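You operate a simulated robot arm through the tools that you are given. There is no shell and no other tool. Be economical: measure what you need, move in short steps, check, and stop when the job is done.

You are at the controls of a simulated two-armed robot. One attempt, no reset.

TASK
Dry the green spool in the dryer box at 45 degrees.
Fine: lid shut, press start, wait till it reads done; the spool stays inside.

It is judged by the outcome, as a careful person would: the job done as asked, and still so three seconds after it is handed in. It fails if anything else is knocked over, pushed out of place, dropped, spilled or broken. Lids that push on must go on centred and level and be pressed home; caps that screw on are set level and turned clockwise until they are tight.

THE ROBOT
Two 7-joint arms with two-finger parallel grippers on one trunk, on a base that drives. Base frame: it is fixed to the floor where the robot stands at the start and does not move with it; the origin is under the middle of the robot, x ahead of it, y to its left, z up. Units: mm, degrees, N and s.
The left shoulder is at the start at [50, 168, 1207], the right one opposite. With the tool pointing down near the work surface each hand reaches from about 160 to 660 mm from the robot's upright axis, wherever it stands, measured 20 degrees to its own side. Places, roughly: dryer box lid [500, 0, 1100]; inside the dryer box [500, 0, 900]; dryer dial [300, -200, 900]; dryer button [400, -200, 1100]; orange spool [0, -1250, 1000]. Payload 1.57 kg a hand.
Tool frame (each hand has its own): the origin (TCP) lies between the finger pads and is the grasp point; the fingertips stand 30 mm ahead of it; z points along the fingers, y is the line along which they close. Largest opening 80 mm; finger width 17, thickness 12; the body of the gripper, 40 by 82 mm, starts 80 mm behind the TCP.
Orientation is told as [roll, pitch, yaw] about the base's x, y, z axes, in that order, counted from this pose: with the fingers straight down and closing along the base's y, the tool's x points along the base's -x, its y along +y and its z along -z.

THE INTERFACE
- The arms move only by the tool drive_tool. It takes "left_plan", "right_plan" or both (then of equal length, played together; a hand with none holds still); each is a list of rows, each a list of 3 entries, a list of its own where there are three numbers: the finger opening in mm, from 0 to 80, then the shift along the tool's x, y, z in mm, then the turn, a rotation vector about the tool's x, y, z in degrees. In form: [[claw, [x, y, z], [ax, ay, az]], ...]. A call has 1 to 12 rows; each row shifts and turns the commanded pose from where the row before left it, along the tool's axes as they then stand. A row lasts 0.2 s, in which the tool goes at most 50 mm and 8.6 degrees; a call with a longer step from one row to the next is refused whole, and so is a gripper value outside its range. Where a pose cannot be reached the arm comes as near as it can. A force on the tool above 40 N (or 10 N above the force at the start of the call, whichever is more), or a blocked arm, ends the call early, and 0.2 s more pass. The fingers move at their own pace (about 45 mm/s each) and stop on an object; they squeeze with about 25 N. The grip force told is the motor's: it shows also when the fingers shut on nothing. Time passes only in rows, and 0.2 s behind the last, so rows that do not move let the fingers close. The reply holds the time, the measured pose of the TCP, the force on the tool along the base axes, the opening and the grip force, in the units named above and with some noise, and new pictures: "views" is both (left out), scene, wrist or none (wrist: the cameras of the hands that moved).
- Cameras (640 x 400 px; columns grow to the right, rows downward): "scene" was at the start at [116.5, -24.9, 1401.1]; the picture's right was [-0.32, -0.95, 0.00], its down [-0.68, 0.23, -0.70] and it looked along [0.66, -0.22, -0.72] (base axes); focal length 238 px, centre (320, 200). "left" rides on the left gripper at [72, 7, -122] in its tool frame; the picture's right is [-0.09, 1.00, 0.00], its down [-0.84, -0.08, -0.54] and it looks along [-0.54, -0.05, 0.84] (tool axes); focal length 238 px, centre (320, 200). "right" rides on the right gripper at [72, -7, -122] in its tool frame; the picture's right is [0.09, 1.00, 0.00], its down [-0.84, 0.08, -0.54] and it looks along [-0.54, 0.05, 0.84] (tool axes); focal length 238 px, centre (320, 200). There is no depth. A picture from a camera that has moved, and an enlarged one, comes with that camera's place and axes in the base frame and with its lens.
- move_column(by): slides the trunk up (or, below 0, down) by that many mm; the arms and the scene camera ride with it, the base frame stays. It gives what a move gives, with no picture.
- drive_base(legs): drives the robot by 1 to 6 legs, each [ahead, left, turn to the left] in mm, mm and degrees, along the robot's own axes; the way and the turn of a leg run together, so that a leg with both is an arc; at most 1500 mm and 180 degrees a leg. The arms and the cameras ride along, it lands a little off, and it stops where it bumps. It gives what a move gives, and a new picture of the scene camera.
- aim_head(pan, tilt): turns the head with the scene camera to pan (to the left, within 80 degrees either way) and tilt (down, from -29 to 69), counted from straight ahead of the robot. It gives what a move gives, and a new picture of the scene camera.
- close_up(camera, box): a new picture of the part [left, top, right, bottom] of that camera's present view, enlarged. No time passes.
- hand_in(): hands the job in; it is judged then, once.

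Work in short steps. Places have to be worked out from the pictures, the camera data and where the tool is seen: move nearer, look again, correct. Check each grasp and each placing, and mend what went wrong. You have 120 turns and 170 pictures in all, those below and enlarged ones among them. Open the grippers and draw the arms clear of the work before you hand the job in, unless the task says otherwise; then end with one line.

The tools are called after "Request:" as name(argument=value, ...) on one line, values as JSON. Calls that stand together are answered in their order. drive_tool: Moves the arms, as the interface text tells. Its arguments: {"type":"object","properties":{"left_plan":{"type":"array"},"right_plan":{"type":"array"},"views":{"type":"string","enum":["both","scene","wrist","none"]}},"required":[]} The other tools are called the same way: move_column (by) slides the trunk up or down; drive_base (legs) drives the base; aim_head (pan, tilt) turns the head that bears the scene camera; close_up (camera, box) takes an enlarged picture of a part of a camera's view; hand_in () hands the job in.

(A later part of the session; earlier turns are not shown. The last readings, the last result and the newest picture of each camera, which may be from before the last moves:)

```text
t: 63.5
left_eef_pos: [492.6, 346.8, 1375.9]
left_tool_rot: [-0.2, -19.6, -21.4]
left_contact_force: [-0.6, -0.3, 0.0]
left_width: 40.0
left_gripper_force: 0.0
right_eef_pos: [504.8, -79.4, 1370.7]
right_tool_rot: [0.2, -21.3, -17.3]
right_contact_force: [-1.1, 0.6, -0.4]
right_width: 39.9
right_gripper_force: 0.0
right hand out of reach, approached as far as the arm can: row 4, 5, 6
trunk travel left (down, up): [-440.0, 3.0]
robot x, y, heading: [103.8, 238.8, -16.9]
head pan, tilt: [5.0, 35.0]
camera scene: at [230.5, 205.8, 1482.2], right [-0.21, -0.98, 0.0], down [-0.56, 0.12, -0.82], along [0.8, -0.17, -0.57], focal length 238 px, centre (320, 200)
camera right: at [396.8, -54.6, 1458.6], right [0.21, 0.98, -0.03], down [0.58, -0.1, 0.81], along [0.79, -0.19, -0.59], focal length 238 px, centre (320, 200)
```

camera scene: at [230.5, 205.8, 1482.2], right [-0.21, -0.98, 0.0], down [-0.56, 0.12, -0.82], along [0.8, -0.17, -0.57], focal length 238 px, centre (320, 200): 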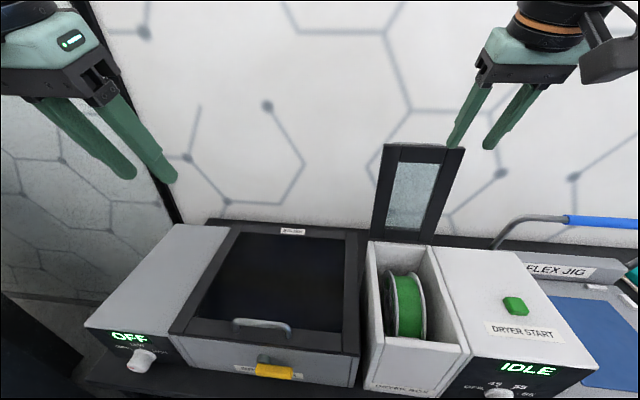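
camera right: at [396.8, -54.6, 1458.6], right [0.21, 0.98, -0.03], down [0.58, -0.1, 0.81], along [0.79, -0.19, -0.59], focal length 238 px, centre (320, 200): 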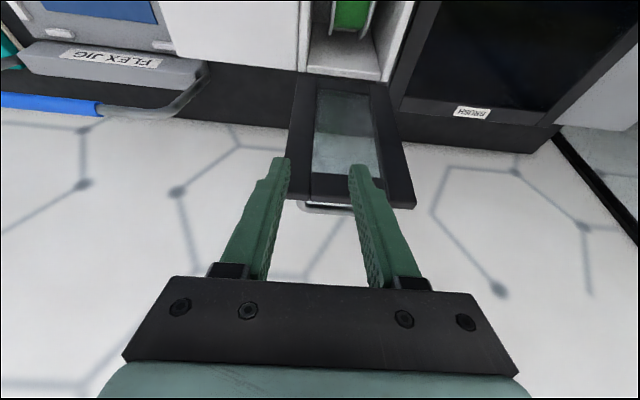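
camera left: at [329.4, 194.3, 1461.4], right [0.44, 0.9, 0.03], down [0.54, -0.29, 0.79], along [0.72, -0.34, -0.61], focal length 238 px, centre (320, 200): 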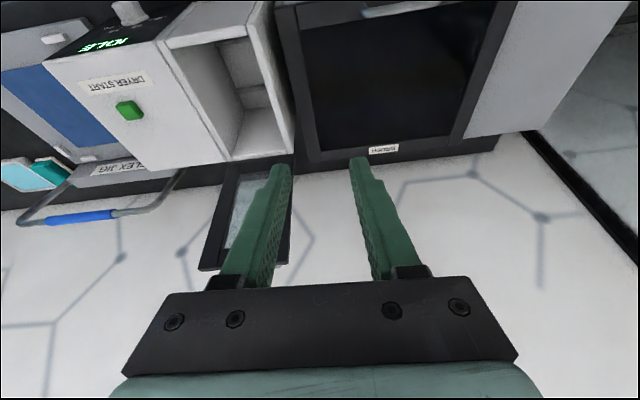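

The right arm hits a posture limit here and drifts aside, so I'll use the left arm again, whose path to the loop is known. First I draw the right hand back and aside.

Request:
drive_tool(right_plan=[[40, [35, -15, -10], [0, 0, 0]], [40, [35, -20, -5], [0, 4, 0]], [40, [35, -25, 0], [0, 6, 0]], [40, [30, -30, 10], [0, 6, 0]], [40, [20, -35, 20], [0, 5, 0]], [40, [0, 0, 20], [0, 0, 0]]], views="none")

Request:
drive_base(legs=[[0, -208, 0]])

```text
t: 64.8
left_eef_pos: [492.9, 347.4, 1375.6]
left_tool_rot: [-0.2, -19.5, -21.4]
left_contact_force: [-0.1, -0.6, 0.3]
left_width: 39.9
left_gripper_force: 0.1
right_eef_pos: [323.7, -154.3, 1293.7]
right_tool_rot: [0.2, 1.0, -17.1]
right_contact_force: [-0.4, -0.9, -0.6]
right_width: 40.1
right_gripper_force: 0.1
trunk travel left (down, up): [-440.0, 3.0]
robot x, y, heading: [104.2, 237.6, -16.8]
head pan, tilt: [5.0, 35.0]
```

```text
t: 66.5
left_eef_pos: [430.3, 148.0, 1375.6]
left_tool_rot: [-0.2, -19.4, -21.4]
left_contact_force: [-0.8, -0.3, -0.3]
left_width: 39.9
left_gripper_force: 0.0
right_eef_pos: [263.0, -354.1, 1294.1]
right_tool_rot: [0.2, 1.0, -17.4]
right_contact_force: [-0.6, 0.1, 0.4]
right_width: 40.1
right_gripper_force: 0.1
trunk travel left (down, up): [-440.0, 3.0]
robot x, y, heading: [42.0, 31.9, -17.0]
head pan, tilt: [5.0, 35.0]
camera scene: at [169.8, 6.5, 1482.2], right [-0.21, -0.98, 0.0], down [-0.56, 0.12, -0.82], along [0.8, -0.17, -0.57], focal length 238 px, centre (320, 200)
```

scene: 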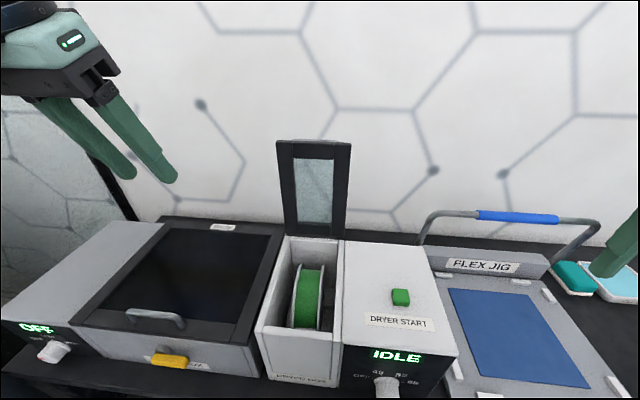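

The left hand is back where it left. I retrace: first sideways in line with the lid, then forward above it, stopping short to look.

Request:
drive_tool(left_plan=[[40, [-1.3, -34.5, -3.8], [0, 0, 0]], [40, [-1.3, -34.5, -3.8], [0, 0, 0]], [40, [-1.3, -34.5, -3.8], [0, 0, 0]], [40, [-1.3, -34.5, -3.8], [0, 0, 0]], [40, [-35.8, 0, 12.7], [0, 0, 0]], [40, [-35.8, 0, 12.7], [0, 0, 0]], [40, [-35.8, 0, 12.7], [0, 0, 0]], [40, [-35.8, 0, 12.7], [0, 0, 0]], [40, [-35.8, 0, 12.7], [0, 0, 0]], [40, [-35.8, 0, 12.7], [0, 0, 0]], [40, [0, 0, 0], [0, 0, 0]]])

```text
t: 68.9
left_eef_pos: [592.0, -63.2, 1392.3]
left_tool_rot: [0.0, -19.6, -21.5]
left_contact_force: [-0.4, 0.2, 1.1]
left_width: 39.9
left_gripper_force: 0.1
right_eef_pos: [263.6, -352.1, 1294.2]
right_tool_rot: [0.1, 1.1, -17.3]
right_contact_force: [-0.7, 0.0, 0.0]
right_width: 39.9
right_gripper_force: 0.0
trunk travel left (down, up): [-440.0, 3.0]
robot x, y, heading: [47.2, 36.6, -17.1]
head pan, tilt: [5.0, 35.0]
camera scene: at [169.8, 7.7, 1482.2], right [-0.21, -0.98, 0.0], down [-0.56, 0.12, -0.82], along [0.8, -0.17, -0.57], focal length 238 px, centre (320, 200)
camera left: at [495.1, -18.0, 1482.0], right [0.45, 0.89, 0.03], down [0.54, -0.29, 0.79], along [0.72, -0.34, -0.61], focal length 238 px, centre (320, 200)
```

scene: 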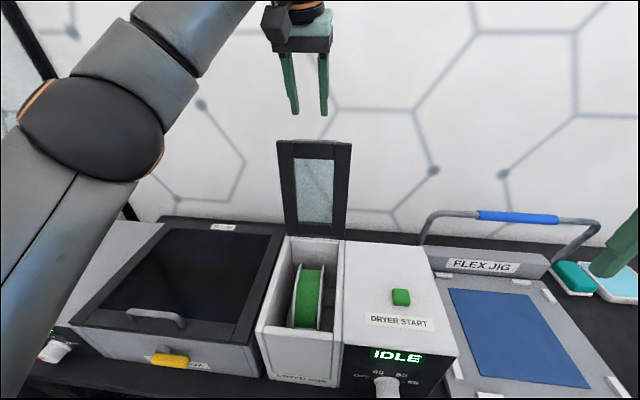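
left: 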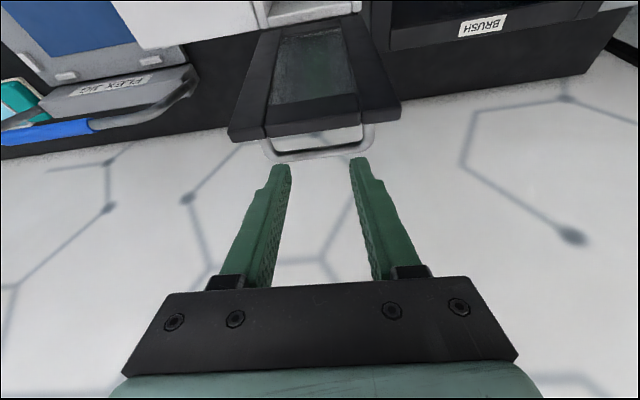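

The lid leans at about 97°, edge near (p 619, z 1313), bar near (655, 1283). I move over the slot between lid and bar, then a bit down, and check.

Request:
drive_tool(left_plan=[[40, [-20.8, -1, 7.4], [0, 0, 0]], [40, [-20.8, -1, 7.4], [0, 0, 0]], [40, [5, 0, 14.1], [0, 0, 0]], [40, [5, 0, 14.1], [0, 0, 0]], [40, [0, 0, 0], [0, 0, 0]]])

Request:
close_up(camera="scene", box=[240, 50, 400, 150])

```text
t: 70.1
left_eef_pos: [614.2, -72.7, 1360.2]
left_tool_rot: [-0.1, -19.6, -21.4]
left_contact_force: [0.1, 0.3, 0.8]
left_width: 40.2
left_gripper_force: 0.1
left hand out of reach, approached as far as the arm can: row 2
right_eef_pos: [263.0, -352.3, 1294.1]
right_tool_rot: [0.2, 1.0, -17.2]
right_contact_force: [-0.1, 0.2, 0.3]
right_width: 40.2
right_gripper_force: 0.1
trunk travel left (down, up): [-440.0, 3.0]
robot x, y, heading: [44.3, 36.2, -16.9]
head pan, tilt: [5.0, 35.0]
camera scene: at [170.0, 7.1, 1482.2], right [-0.21, -0.98, 0.0], down [-0.56, 0.12, -0.82], along [0.8, -0.17, -0.57], focal length 238 px, centre (320, 200)
camera left: at [517.6, -28.1, 1451.0], right [0.45, 0.89, 0.03], down [0.54, -0.29, 0.79], along [0.72, -0.34, -0.61], focal length 238 px, centre (320, 200)
```

scene: 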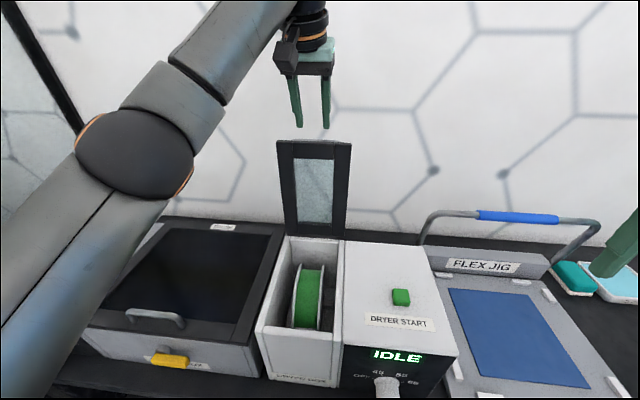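
left: 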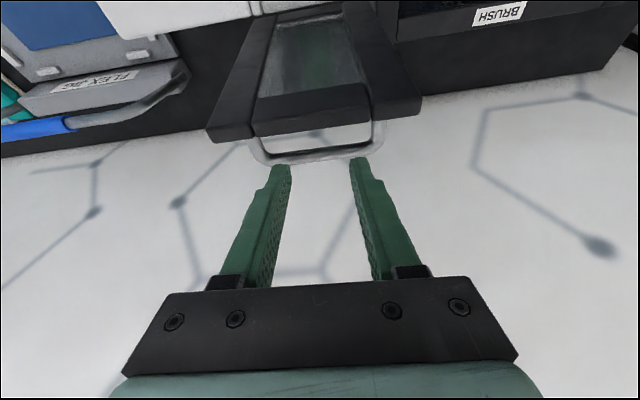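

```text
4.00 times, centred on (320, 100) of scene
camera zoom: at [170.0, 7.1, 1482.2], right [-0.21, -0.98, 0.0], down [-0.56, 0.12, -0.82], along [0.8, -0.17, -0.57], focal length 951 px, centre (320, 600)
```

zoom: 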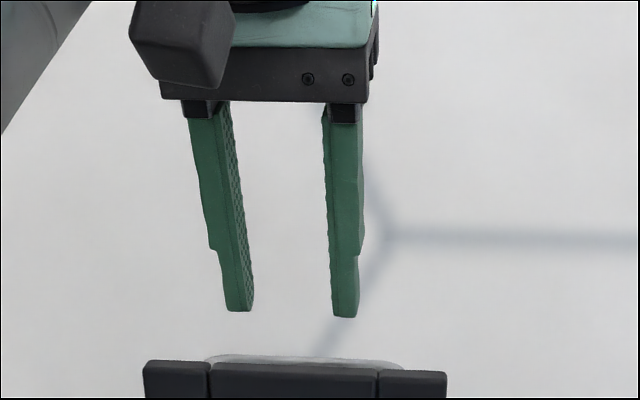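

The view confirms it. I go on 20 forward at this height, then look at what the arm reached.

Request:
drive_tool(left_plan=[[40, [-9.5, 0, 3.4], [0, 0, 0]], [40, [-9.5, 0, 3.4], [0, 0, 0]], [40, [2, 0, 5], [0, 0, 0]], [40, [0, 0, 0], [0, 0, 0]]], views="none")

```text
t: 71.1
left_eef_pos: [633.5, -81.7, 1356.4]
left_tool_rot: [-0.1, -19.5, -21.5]
left_contact_force: [-0.2, -0.7, -0.1]
left_width: 40.2
left_gripper_force: 0.1
right_eef_pos: [263.0, -352.6, 1294.6]
right_tool_rot: [0.1, 0.8, -17.4]
right_contact_force: [0.2, -1.1, 0.3]
right_width: 39.8
right_gripper_force: 0.1
trunk travel left (down, up): [-440.0, 3.0]
robot x, y, heading: [48.2, 38.8, -17.2]
head pan, tilt: [5.0, 35.0]
```

Reached p≈630, q≈107. Now straight down 30 so the tips pass behind the lid's edge.

Request:
drive_tool(left_plan=[[40, [5, 0, 14.1], [0, 0, 0]], [40, [5, 0, 14.1], [0, 0, 0]], [40, [0, 0, 0], [0, 0, 0]]], views="wrist")

Request:
close_up(camera="scene", box=[240, 70, 400, 170])

```text
t: 71.9
left_eef_pos: [633.0, -82.0, 1329.0]
left_tool_rot: [-0.1, -20.3, -21.4]
left_contact_force: [5.5, -0.6, 26.1]
left_width: 41.3
left_gripper_force: 0.3
right_eef_pos: [260.7, -352.6, 1295.0]
right_tool_rot: [0.2, 0.9, -17.4]
right_contact_force: [0.1, -0.3, -0.1]
right_width: 40.0
right_gripper_force: 0.1
trunk travel left (down, up): [-440.0, 3.0]
robot x, y, heading: [45.5, 36.0, -16.9]
head pan, tilt: [5.0, 35.0]
camera left: at [533.7, -35.2, 1418.9], right [0.45, 0.89, 0.03], down [0.53, -0.29, 0.8], along [0.72, -0.34, -0.6], focal length 238 px, centre (320, 200)
```

left: 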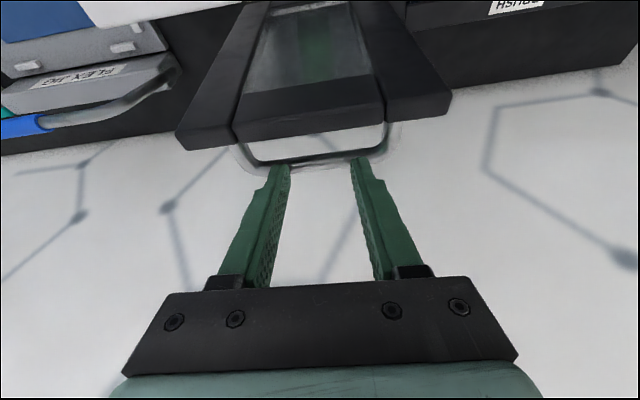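

```text
4.00 times, centred on (320, 120) of scene
camera zoom: at [168.1, 7.3, 1482.8], right [-0.21, -0.98, 0.0], down [-0.56, 0.12, -0.82], along [0.8, -0.17, -0.57], focal length 951 px, centre (320, 520)
```

zoom: 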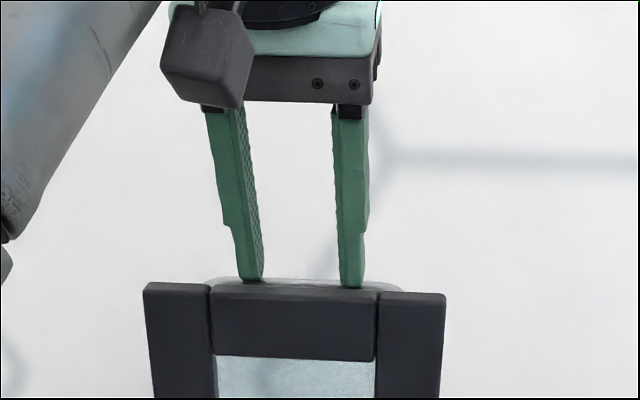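

The tips press on the top of the bar (26 N), so the slot lies ~15 mm nearer. I lift off, shift 14 back and lower again.

Request:
drive_tool(left_plan=[[40, [-3, 0, -8.5], [0, 0, 0]], [40, [13.2, 0, -4.7], [0, 0, 0]], [40, [0, 0, 0], [0, 0, 0]], [40, [4, 0, 11.3], [0, 0, 0]], [40, [4, 0, 11.3], [0, 0, 0]], [40, [0, 0, 0], [0, 0, 0]]], views="wrist")

Request:
close_up(camera="scene", box=[240, 70, 400, 170])

```text
t: 73.3
left_eef_pos: [621.7, -77.1, 1310.5]
left_tool_rot: [-0.1, -19.4, -21.4]
left_contact_force: [-0.6, -0.8, 0.2]
left_width: 39.9
left_gripper_force: 0.1
right_eef_pos: [263.6, -353.2, 1294.8]
right_tool_rot: [0.2, 1.0, -17.4]
right_contact_force: [0.6, 0.2, 0.2]
right_width: 40.0
right_gripper_force: 0.1
trunk travel left (down, up): [-440.0, 3.0]
robot x, y, heading: [43.1, 36.0, -16.9]
head pan, tilt: [5.0, 35.0]
camera left: at [522.8, -30.9, 1400.1], right [0.45, 0.9, 0.03], down [0.54, -0.29, 0.79], along [0.72, -0.34, -0.61], focal length 238 px, centre (320, 200)
```

left: 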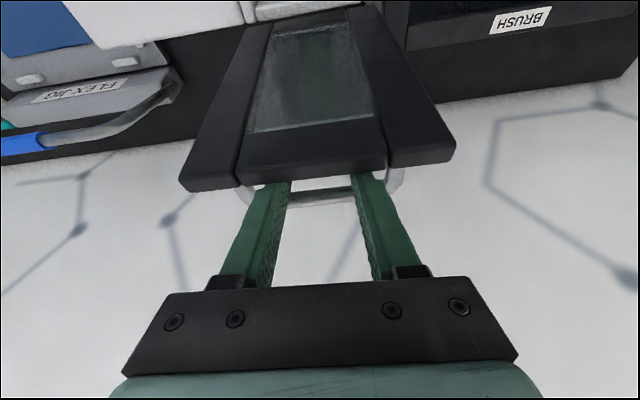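

```text
4.00 times, centred on (320, 120) of scene
camera zoom: at [169.8, 7.0, 1482.2], right [-0.21, -0.98, 0.0], down [-0.56, 0.12, -0.82], along [0.8, -0.17, -0.57], focal length 951 px, centre (320, 520)
```

zoom: 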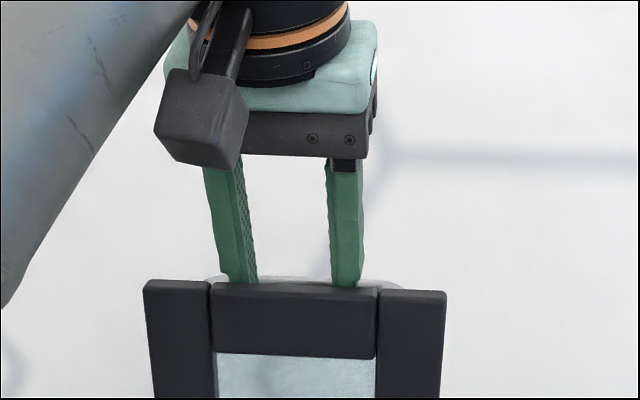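

The fingers are now in the loop between lid and bar. I pull the lid slowly forward past vertical so that the bar comes to rest on the fingers.

Request:
drive_tool(left_plan=[[40, [2, 0, 6], [0, 0, 0]], [40, [9.4, 0, -1.5], [0, 0, 0]], [40, [9.4, 0, -1.5], [0, 0, 0]], [40, [9.4, 0, -1.5], [0, 0, 0]], [40, [9.4, 0, -1.5], [0, 0, 0]], [40, [9.4, 0, -1.5], [0, 0, 0]], [40, [9.4, 0, -1.5], [0, 0, 0]], [40, [9.4, 0, -1.5], [0, 0, 0]], [40, [0, 0, 0], [0, 0, 0]]])

```text
t: 74.7
left_eef_pos: [576.8, -60.9, 1304.0]
left_tool_rot: [-0.8, -20.5, -21.4]
left_contact_force: [-3.6, -0.7, 16.7]
left_width: 41.9
left_gripper_force: 1.3
right_eef_pos: [262.2, -353.0, 1294.3]
right_tool_rot: [0.1, 0.9, -17.3]
right_contact_force: [-0.1, 0.0, 0.5]
right_width: 40.1
right_gripper_force: 0.1
trunk travel left (down, up): [-440.0, 3.0]
robot x, y, heading: [42.5, 39.1, -17.2]
head pan, tilt: [5.0, 35.0]
stopped in row 7 (left hand): the force on the tool passed its limit (the readings are from after the stop); the commanded pose is now the measured one
camera scene: at [169.0, 7.1, 1481.7], right [-0.21, -0.98, 0.0], down [-0.56, 0.12, -0.82], along [0.8, -0.17, -0.57], focal length 238 px, centre (320, 200)
camera left: at [477.4, -13.4, 1392.8], right [0.45, 0.89, 0.02], down [0.53, -0.28, 0.8], along [0.72, -0.35, -0.6], focal length 238 px, centre (320, 200)
```

scene: 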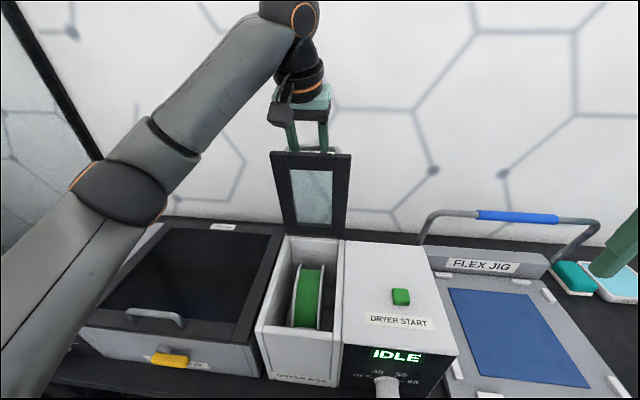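
left: 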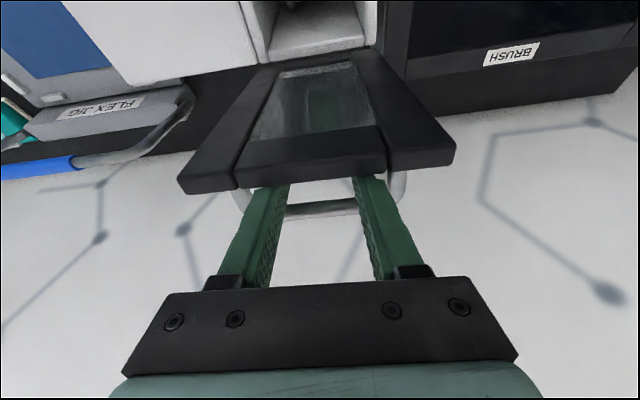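

The lid has come to about 80° and rests on the fingers, with some jam in the vertical. I ease up a few mm and continue down the arc while turning the hand with the lid.

Request:
drive_tool(left_plan=[[40, [-1.5, 0, -4], [0, 0, 0]], [40, [15.6, 0, -3.6], [0, -4, 0]], [40, [15.6, 0, -3.6], [0, -4, 0]], [40, [15.6, 0, -3.6], [0, -4, 0]], [40, [0, 0, 0], [0, 0, 0]]])

```text
t: 75.9
left_eef_pos: [533.2, -42.2, 1295.3]
left_tool_rot: [-0.6, -32.2, -21.4]
left_contact_force: [-0.9, 0.2, -0.2]
left_width: 40.1
left_gripper_force: 0.1
right_eef_pos: [262.9, -352.7, 1294.7]
right_tool_rot: [0.2, 1.0, -17.4]
right_contact_force: [0.1, 1.0, -0.1]
right_width: 40.0
right_gripper_force: 0.2
trunk travel left (down, up): [-440.0, 3.0]
robot x, y, heading: [46.0, 32.0, -17.1]
head pan, tilt: [5.0, 35.0]
camera scene: at [170.0, 6.8, 1482.1], right [-0.21, -0.98, 0.0], down [-0.56, 0.12, -0.82], along [0.8, -0.17, -0.57], focal length 238 px, centre (320, 200)
camera left: at [420.1, 10.0, 1360.4], right [0.44, 0.9, 0.04], down [0.37, -0.22, 0.9], along [0.82, -0.38, -0.42], focal length 238 px, centre (320, 200)
```

scene: 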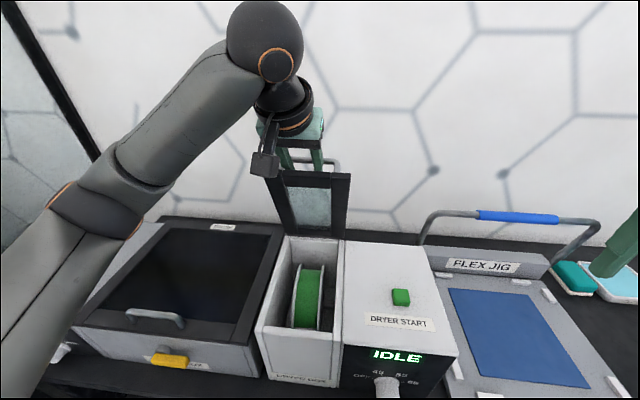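
left: 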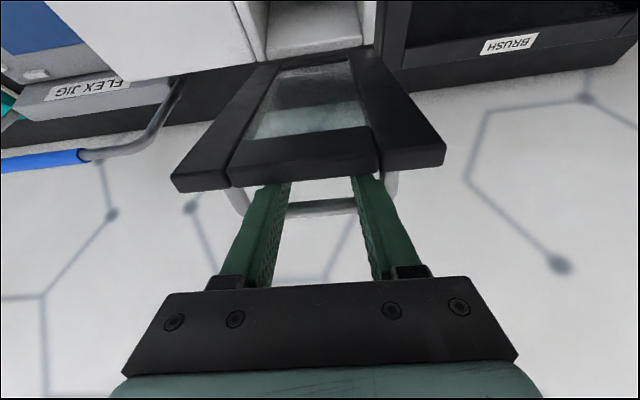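

The lid follows smoothly (no load). I continue down the arc another 32°.

Request:
drive_tool(left_plan=[[40, [18, 0, -3], [0, -4, 0]], [40, [18, 0, -3], [0, -4, 0]], [40, [18, 0, -3], [0, -4, 0]], [40, [18, 0, -3], [0, -4, 0]], [40, [18, 0, -3], [0, -4, 0]], [40, [18, 0, -3], [0, -4, 0]], [40, [0, 0, 0], [0, 0, 0]]])

```text
t: 77.5
left_eef_pos: [447.0, -10.4, 1237.5]
left_tool_rot: [-0.8, -56.1, -21.0]
left_contact_force: [-7.7, -2.1, 3.6]
left_width: 42.8
left_gripper_force: 1.4
right_eef_pos: [261.3, -354.4, 1294.8]
right_tool_rot: [0.2, 0.9, -17.3]
right_contact_force: [0.8, -0.1, 0.7]
right_width: 40.2
right_gripper_force: 0.0
trunk travel left (down, up): [-440.0, 3.0]
robot x, y, heading: [45.0, 38.6, -16.8]
head pan, tilt: [5.0, 35.0]
camera scene: at [168.3, 6.6, 1482.3], right [-0.21, -0.98, 0.0], down [-0.56, 0.12, -0.82], along [0.8, -0.17, -0.57], focal length 238 px, centre (320, 200)
camera left: at [318.6, 48.0, 1246.0], right [0.42, 0.91, 0.07], down [-0.01, -0.07, 1.0], along [0.91, -0.42, -0.02], focal length 238 px, centre (320, 200)
```

scene: 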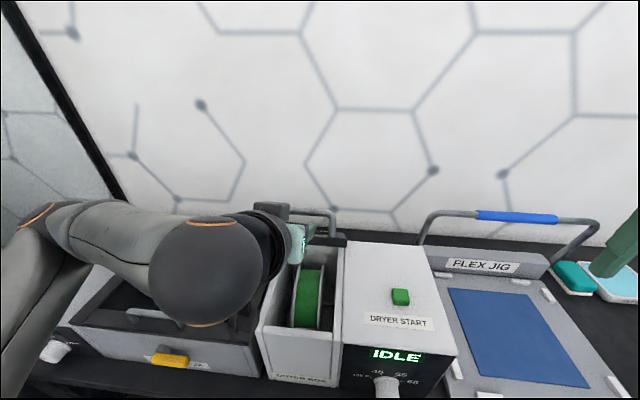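
left: 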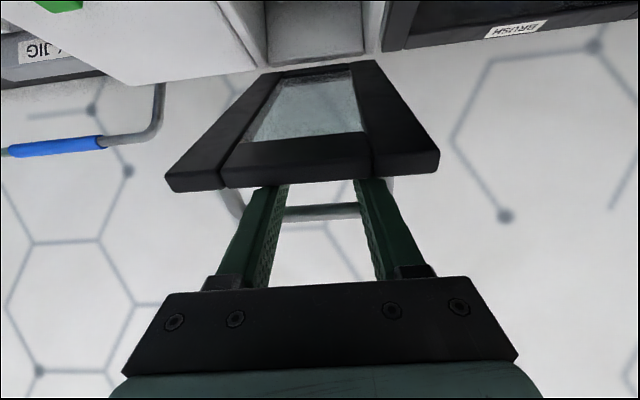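

The lid is at about 39°. For the last part the arm would need to fold too far, so I drive the base back 25 mm (the bar just slides along the fingers).

Request:
drive_base(legs=[[-25, 0, 0]])

Request:
close_up(camera="left", box=[0, 0, 640, 400])

```text
t: 78.3
left_eef_pos: [424.8, -0.6, 1238.6]
left_tool_rot: [-0.9, -56.1, -20.9]
left_contact_force: [0.4, 0.9, 0.5]
left_width: 39.9
left_gripper_force: 0.0
right_eef_pos: [237.6, -344.8, 1293.6]
right_tool_rot: [0.2, 0.9, -17.4]
right_contact_force: [-0.1, 0.2, 0.5]
right_width: 39.9
right_gripper_force: 0.1
trunk travel left (down, up): [-440.0, 3.0]
robot x, y, heading: [20.7, 44.5, -17.0]
head pan, tilt: [5.0, 35.0]
camera scene: at [145.4, 14.6, 1482.2], right [-0.21, -0.98, 0.0], down [-0.56, 0.12, -0.82], along [0.8, -0.17, -0.57], focal length 238 px, centre (320, 200)
```

scene: 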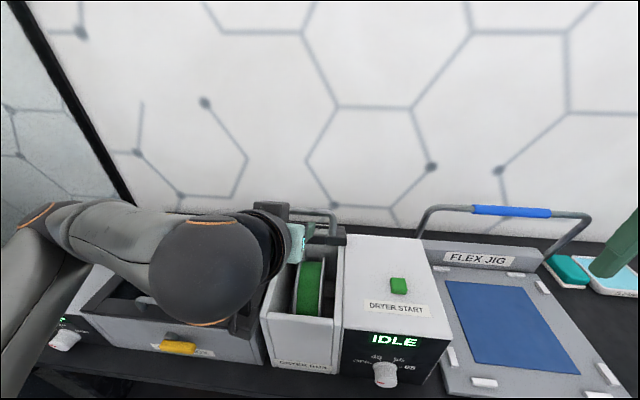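

```text
1.00 times, centred on (320, 200) of left
camera zoom: at [296.0, 55.9, 1246.0], right [0.41, 0.91, 0.07], down [-0.01, -0.07, 1.0], along [0.91, -0.41, -0.02], focal length 238 px, centre (320, 200)
```

zoom: 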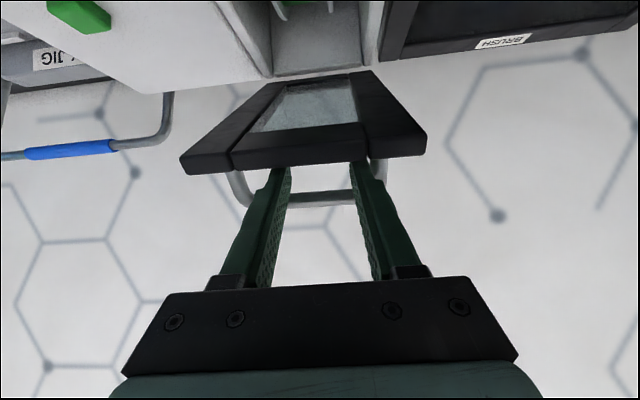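

Still hooked and free of load. I lower another 12°.

Request:
drive_tool(left_plan=[[40, [17, 0, -1], [0, -4, 0]], [40, [17, 0, -1], [0, -4, 0]], [40, [17, 0, -1], [0, -4, 0]], [40, [0, 0, 0], [0, 0, 0]]], views="wrist")

```text
t: 79.3
left_eef_pos: [410.7, -17.4, 1199.1]
left_tool_rot: [-1.4, -68.2, -20.3]
left_contact_force: [-6.6, 5.4, 3.3]
left_width: 38.2
left_gripper_force: 0.1
left hand out of reach, approached as far as the arm can: row 2, 3
right_eef_pos: [238.1, -344.3, 1294.6]
right_tool_rot: [0.1, 0.9, -17.3]
right_contact_force: [0.1, -0.4, -0.5]
right_width: 40.0
right_gripper_force: 0.2
trunk travel left (down, up): [-440.0, 3.0]
robot x, y, heading: [20.6, 43.0, -17.1]
head pan, tilt: [5.0, 35.0]
camera left: at [283.0, 39.2, 1177.3], right [0.4, 0.91, 0.08], down [-0.2, 0.01, 0.98], along [0.89, -0.41, 0.19], focal length 238 px, centre (320, 200)
```

left: 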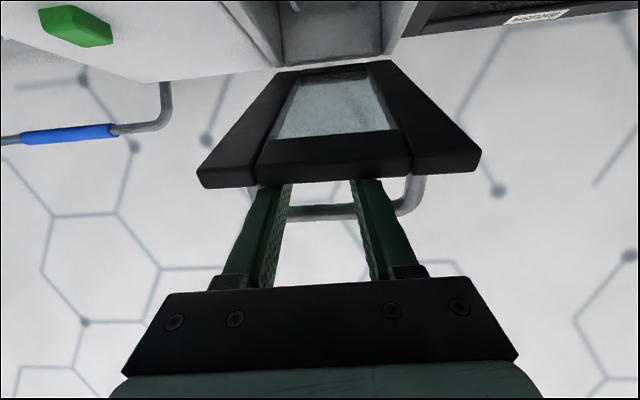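

At the fold limit again with small side drift; I back the base up another 30.

Request:
drive_base(legs=[[-30, 6, 0]])

Request:
close_up(camera="left", box=[0, 0, 640, 400])

```text
t: 80.2
left_eef_pos: [384.3, -3.4, 1199.4]
left_tool_rot: [-1.3, -68.1, -20.4]
left_contact_force: [-0.6, 0.2, -0.2]
left_width: 40.2
left_gripper_force: 0.0
right_eef_pos: [211.9, -330.9, 1294.2]
right_tool_rot: [0.2, 1.0, -17.2]
right_contact_force: [0.0, -0.2, 0.1]
right_width: 39.9
right_gripper_force: 0.0
trunk travel left (down, up): [-440.0, 3.0]
robot x, y, heading: [-4.1, 55.9, -16.8]
head pan, tilt: [5.0, 35.0]
camera scene: at [118.5, 29.2, 1482.3], right [-0.21, -0.98, 0.0], down [-0.56, 0.12, -0.82], along [0.8, -0.17, -0.57], focal length 238 px, centre (320, 200)
```

scene: 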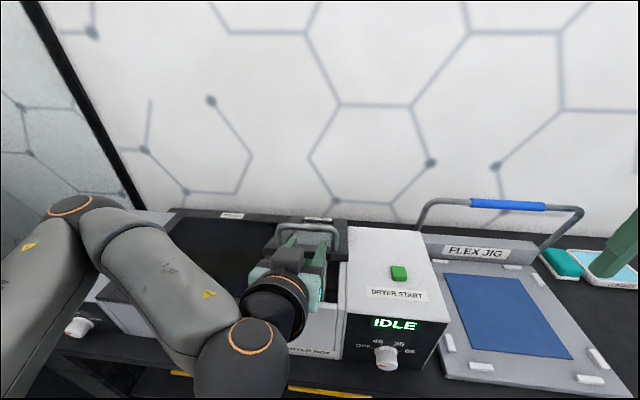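

```text
1.00 times, centred on (320, 200) of left
camera zoom: at [257.0, 53.2, 1177.3], right [0.4, 0.91, 0.08], down [-0.2, 0.01, 0.98], along [0.89, -0.41, 0.19], focal length 238 px, centre (320, 200)
```

zoom: 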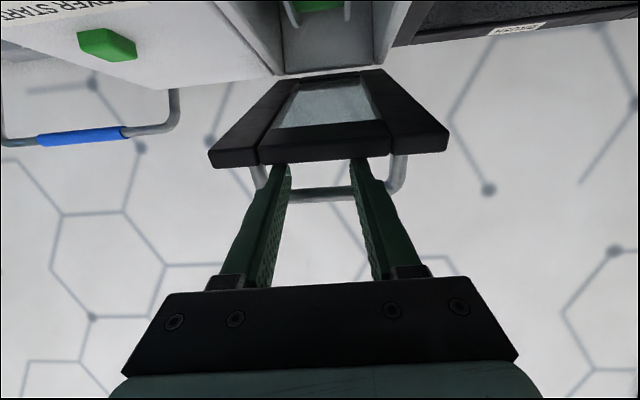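

Still hooked with the lid at about 25°. I lower straight down while levelling the hand.

Request:
drive_tool(left_plan=[[40, [18.5, 0, 7.5], [0, -4.4, 0]], [40, [19, 0, 6.2], [0, -4.4, 0]], [40, [19.4, 0, 4.8], [0, -4.4, 0]], [40, [19.7, 0, 3], [0, -4.4, 0]], [40, [0, 0, 0], [0, 0, 0]]])

```text
t: 81.3
left_eef_pos: [386.2, -4.7, 1120.8]
left_tool_rot: [-7.6, -85.8, -13.8]
left_contact_force: [-0.4, 0.4, 0.5]
left_width: 40.0
left_gripper_force: 0.1
right_eef_pos: [212.9, -330.8, 1294.5]
right_tool_rot: [0.1, 1.0, -17.3]
right_contact_force: [0.1, 0.3, 0.1]
right_width: 40.1
right_gripper_force: 0.1
trunk travel left (down, up): [-440.0, 3.0]
robot x, y, heading: [-8.7, 56.6, -17.0]
head pan, tilt: [5.0, 35.0]
camera scene: at [119.6, 29.5, 1482.2], right [-0.21, -0.98, 0.0], down [-0.56, 0.12, -0.82], along [0.8, -0.17, -0.57], focal length 238 px, centre (320, 200)
camera left: at [270.7, 47.0, 1056.3], right [0.37, 0.93, 0.08], down [-0.47, 0.11, 0.87], along [0.8, -0.36, 0.48], focal length 238 px, centre (320, 200)
```

scene: 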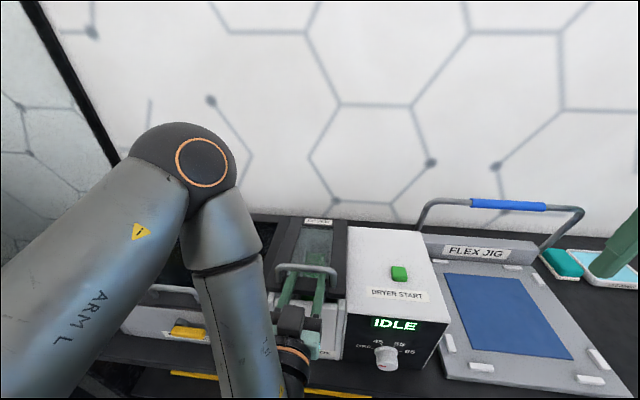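
left: 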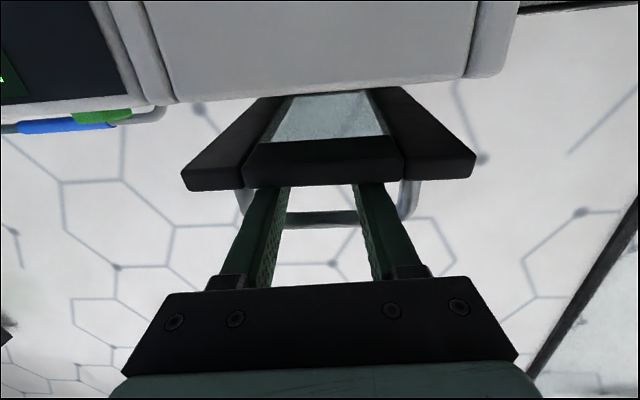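

Almost shut. Another 22 mm down.

Request:
drive_tool(left_plan=[[40, [11, 0, 0.7], [0, -2, 0]], [40, [11, 0, 0.5], [0, -2, 0]], [40, [0, 0, 0], [0, 0, 0]]])

```text
t: 82.2
left_eef_pos: [389.8, -8.7, 1112.3]
left_tool_rot: [-60.4, -89.6, 39.4]
left_contact_force: [0.6, 1.2, -3.1]
left_width: 38.5
left_gripper_force: 0.2
left hand out of reach, approached as far as the arm can: row 2
right_eef_pos: [213.7, -330.7, 1294.0]
right_tool_rot: [0.2, 1.1, -17.3]
right_contact_force: [-0.4, 0.9, 0.1]
right_width: 39.8
right_gripper_force: 0.0
trunk travel left (down, up): [-440.0, 3.0]
robot x, y, heading: [-5.6, 53.0, -17.0]
head pan, tilt: [5.0, 35.0]
camera scene: at [120.1, 28.7, 1482.1], right [-0.21, -0.98, 0.0], down [-0.56, 0.12, -0.82], along [0.8, -0.17, -0.57], focal length 238 px, centre (320, 200)
camera left: at [278.6, 40.7, 1039.4], right [0.36, 0.93, 0.09], down [-0.53, 0.13, 0.84], along [0.77, -0.34, 0.54], focal length 238 px, centre (320, 200)
```

scene: 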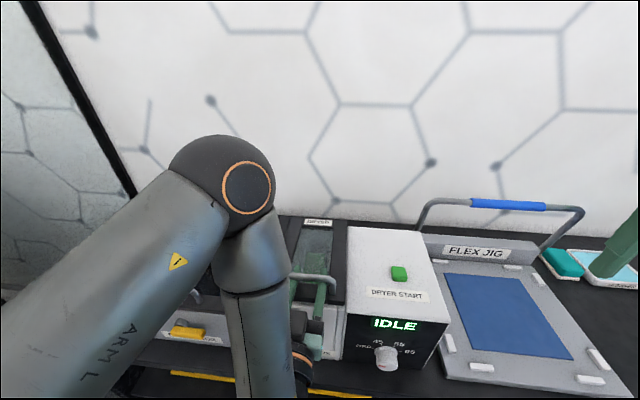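
left: 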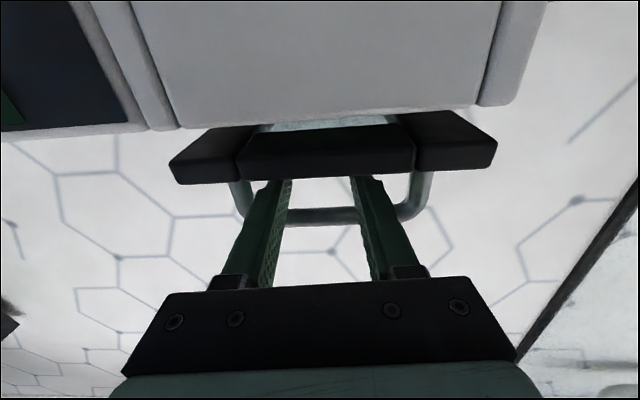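

A slim gap remains and the arm is at its fold limit; I lower the trunk 14.

Request:
move_column(by=-14)

Request:
close_up(camera="left", box=[0, 0, 640, 400])

```text
t: 82.8
left_eef_pos: [389.5, -9.5, 1097.5]
left_tool_rot: [-76.2, -89.6, 55.2]
left_contact_force: [0.3, -0.4, 0.1]
left_width: 39.9
left_gripper_force: 0.1
right_eef_pos: [214.0, -331.1, 1280.2]
right_tool_rot: [0.2, 1.0, -17.3]
right_contact_force: [-0.6, 0.1, -0.1]
right_width: 40.0
right_gripper_force: 0.1
trunk travel left (down, up): [-426.0, 17.0]
robot x, y, heading: [-7.0, 60.9, -16.7]
head pan, tilt: [5.0, 35.0]
```

```text
1.00 times, centred on (320, 200) of left
camera zoom: at [278.2, 40.0, 1025.6], right [0.36, 0.93, 0.09], down [-0.53, 0.13, 0.84], along [0.77, -0.34, 0.54], focal length 238 px, centre (320, 200)
```

zoom: 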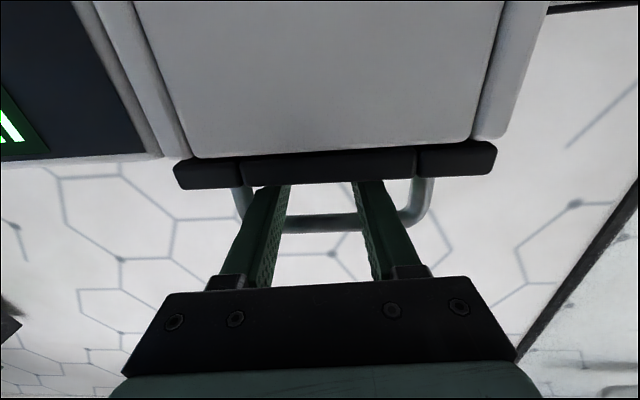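

The lid is down and the fingers carry no load. I back the base off so they slide straight out of the loop.

Request:
drive_base(legs=[[-130, 0, 0]])

Request:
close_up(camera="left", box=[0, 0, 640, 400])

```text
t: 84.0
left_eef_pos: [265.9, 27.8, 1096.7]
left_tool_rot: [-81.8, -89.5, 60.7]
left_contact_force: [-0.6, -0.1, -1.6]
left_width: 40.2
left_gripper_force: 0.0
right_eef_pos: [90.0, -294.0, 1279.9]
right_tool_rot: [0.2, 1.0, -17.3]
right_contact_force: [-0.5, -0.4, 0.8]
right_width: 40.0
right_gripper_force: 0.0
trunk travel left (down, up): [-426.0, 17.0]
robot x, y, heading: [-128.3, 98.4, -16.8]
head pan, tilt: [5.0, 35.0]
camera scene: at [-4.6, 66.7, 1468.3], right [-0.21, -0.98, 0.0], down [-0.56, 0.12, -0.82], along [0.8, -0.17, -0.57], focal length 238 px, centre (320, 200)
```

scene: 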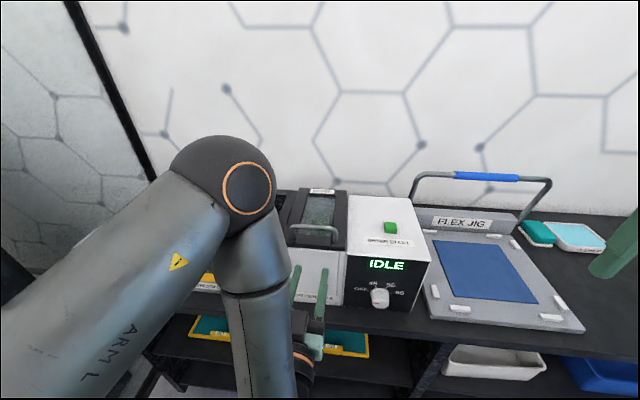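

```text
1.00 times, centred on (320, 200) of left
camera zoom: at [154.1, 77.2, 1025.5], right [0.36, 0.93, 0.08], down [-0.53, 0.13, 0.84], along [0.77, -0.34, 0.54], focal length 238 px, centre (320, 200)
```

zoom: 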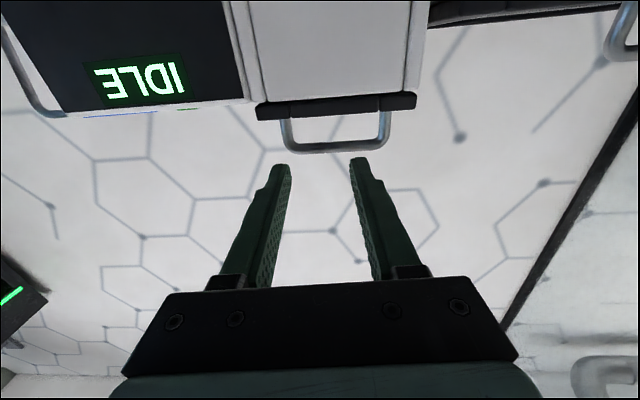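

The lid is shut flush. Now the dial: I enlarge it.

Request:
close_up(camera="scene", box=[340, 240, 440, 320])

```text
5.00 times, centred on (390, 280) of scene
camera zoom: at [-4.6, 66.7, 1468.3], right [-0.21, -0.98, 0.0], down [-0.56, 0.12, -0.82], along [0.8, -0.17, -0.57], focal length 1189 px, centre (-30, -200)
```

zoom: 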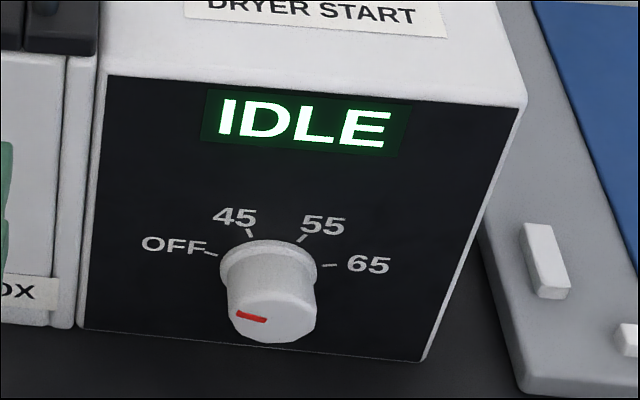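

The knob sits at about p 349–322, q≈-60, z≈924, pointer at OFF; ticks are ~50° apart, so 45 is 50° clockwise. I back off, lower the trunk so the right hand can point at it levelly, then pitch the right hand forward.

Request:
drive_base(legs=[[-60, 0, 0]])

Request:
move_column(by=-180)

Request:
drive_tool(right_plan=[[60, [0, 0, 0], [0, -8.2, 0]], [60, [0, 0, 0], [0, -8.2, 0]], [60, [0, 0, 0], [0, -8.2, 0]], [60, [0, 0, 0], [0, -8.2, 0]], [60, [0, 0, 0], [0, -8.2, 0]], [60, [0, 0, 0], [0, -8.2, 0]], [60, [0, 0, 0], [0, -8.2, 0]], [60, [0, 0, 0], [0, -8.2, 0]], [60, [0, 0, 0], [0, -8.2, 0]], [60, [0, 0, 0], [0, -8.2, 0]], [60, [0, 0, 0], [0, -8.2, 0]], [60, [0, 0, 0], [0, 0, 0]]])

```text
t: 85.0
left_eef_pos: [209.0, 46.1, 1099.2]
left_tool_rot: [-91.5, -89.6, 70.6]
left_contact_force: [0.2, -0.1, 0.9]
left_width: 39.7
left_gripper_force: 0.0
right_eef_pos: [32.4, -274.3, 1279.9]
right_tool_rot: [0.2, 1.0, -17.2]
right_contact_force: [-1.0, 0.1, 0.3]
right_width: 40.1
right_gripper_force: 0.0
trunk travel left (down, up): [-426.0, 17.0]
robot x, y, heading: [-184.6, 115.2, -16.8]
head pan, tilt: [5.0, 35.0]
camera scene: at [-61.9, 84.3, 1468.3], right [-0.21, -0.98, 0.0], down [-0.56, 0.12, -0.82], along [0.8, -0.17, -0.57], focal length 238 px, centre (320, 200)
```

scene: 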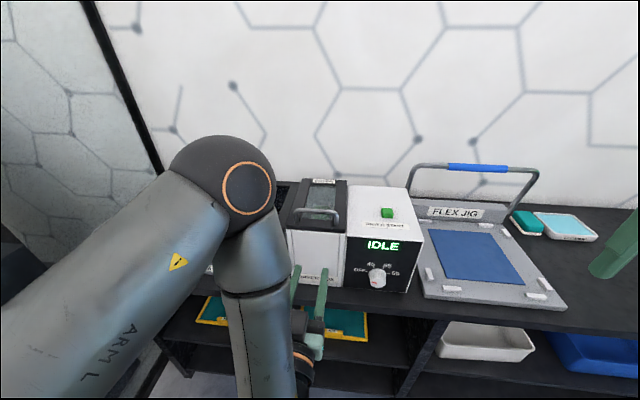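

```text
t: 87.0
left_eef_pos: [210.5, 46.0, 917.6]
left_tool_rot: [-86.3, -89.6, 65.4]
left_contact_force: [0.3, -0.2, -0.6]
left_width: 40.0
left_gripper_force: 0.0
right_eef_pos: [33.8, -276.9, 1099.8]
right_tool_rot: [0.2, 0.9, -17.2]
right_contact_force: [0.0, 0.0, 0.5]
right_width: 40.0
right_gripper_force: 0.0
trunk travel left (down, up): [-246.0, 197.0]
robot x, y, heading: [-184.5, 111.6, -17.1]
head pan, tilt: [5.0, 35.0]
```

```text
t: 89.6
left_eef_pos: [209.1, 45.4, 917.0]
left_tool_rot: [-86.1, -89.4, 65.4]
left_contact_force: [-0.6, -0.5, 0.1]
left_width: 40.3
left_gripper_force: 0.0
right_eef_pos: [78.5, -355.4, 1183.7]
right_tool_rot: [9.7, -89.3, -27.0]
right_contact_force: [0.4, 0.7, -0.2]
right_width: 60.1
right_gripper_force: 0.1
right hand out of reach, approached as far as the arm can: row 6, 7, 8, 9, 10, 11
trunk travel left (down, up): [-246.0, 197.0]
robot x, y, heading: [-188.6, 114.4, -16.8]
head pan, tilt: [5.0, 35.0]
camera scene: at [-60.7, 83.9, 1288.2], right [-0.21, -0.98, 0.0], down [-0.56, 0.12, -0.82], along [0.8, -0.17, -0.57], focal length 238 px, centre (320, 200)
camera right: at [-40.7, -326.4, 1113.7], right [0.29, 0.95, -0.09], down [-0.48, 0.23, 0.84], along [0.82, -0.2, 0.53], focal length 238 px, centre (320, 200)
```

scene: 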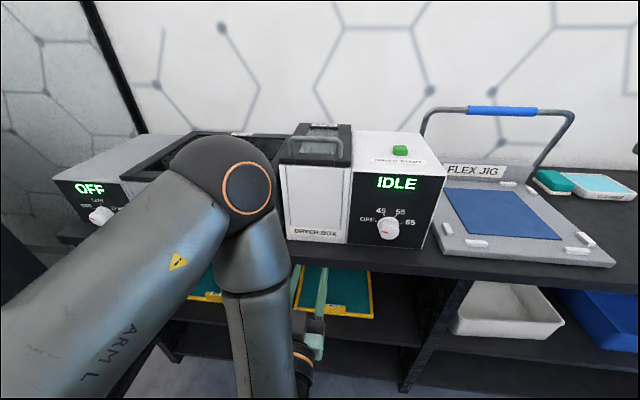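
right: 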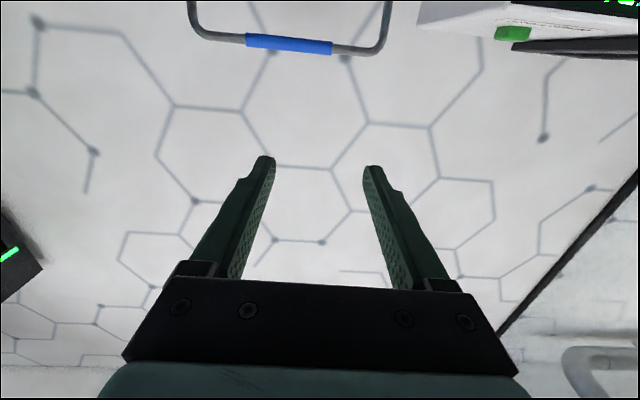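

The right hand is level and points at the bench. I bring it in line with the knob, stopping ~40 mm short of it.

Request:
drive_tool(right_plan=[[60, [28.9, 28.6, 8], [0, 0, 0]], [60, [28.9, 28.6, 8], [0, 0, 0]], [60, [28.9, 28.6, 8], [0, 0, 0]], [60, [28.9, 28.6, 8], [0, 0, 0]], [60, [28.9, 28.6, 8], [0, 0, 0]], [60, [28.9, 28.6, 8], [0, 0, 0]], [60, [28.9, 28.6, 8], [0, 0, 0]], [60, [28.9, 28.6, 8], [0, 0, 0]], [60, [28.9, 28.6, 8], [0, 0, 0]], [60, [0, 0, 0], [0, 0, 0]]])

```text
t: 91.8
left_eef_pos: [209.4, 46.4, 917.9]
left_tool_rot: [-86.1, -89.5, 65.2]
left_contact_force: [-0.3, 0.0, 0.1]
left_width: 40.0
left_gripper_force: 0.0
right_eef_pos: [177.9, -302.7, 1090.7]
right_tool_rot: [12.3, -89.3, -29.6]
right_contact_force: [0.0, 0.8, -0.1]
right_width: 59.9
right_gripper_force: 0.0
right hand out of reach, approached as far as the arm can: row 1, 2, 3, 4, 5, 6, 7, 8, 9
trunk travel left (down, up): [-246.0, 197.0]
robot x, y, heading: [-181.4, 113.0, -17.0]
head pan, tilt: [5.0, 35.0]
camera scene: at [-60.7, 83.9, 1288.2], right [-0.21, -0.98, 0.0], down [-0.56, 0.12, -0.82], along [0.8, -0.17, -0.57], focal length 238 px, centre (320, 200)
camera right: at [60.2, -273.3, 1020.9], right [0.29, 0.95, -0.09], down [-0.49, 0.23, 0.84], along [0.82, -0.2, 0.53], focal length 238 px, centre (320, 200)
```

scene: 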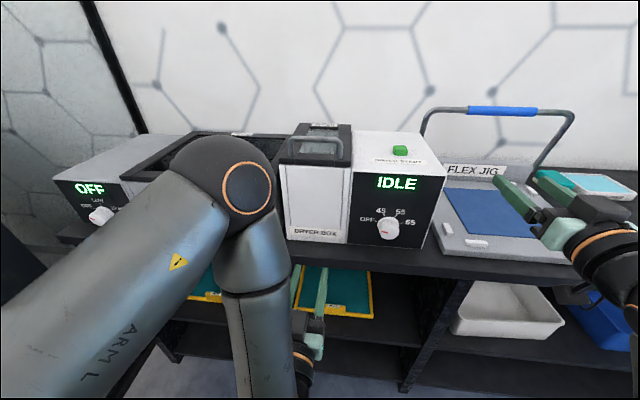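
right: 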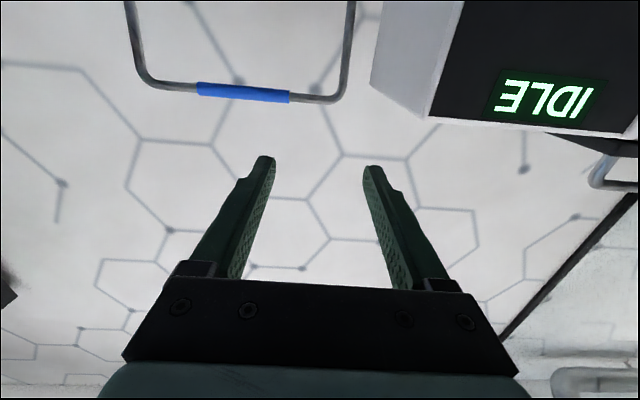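

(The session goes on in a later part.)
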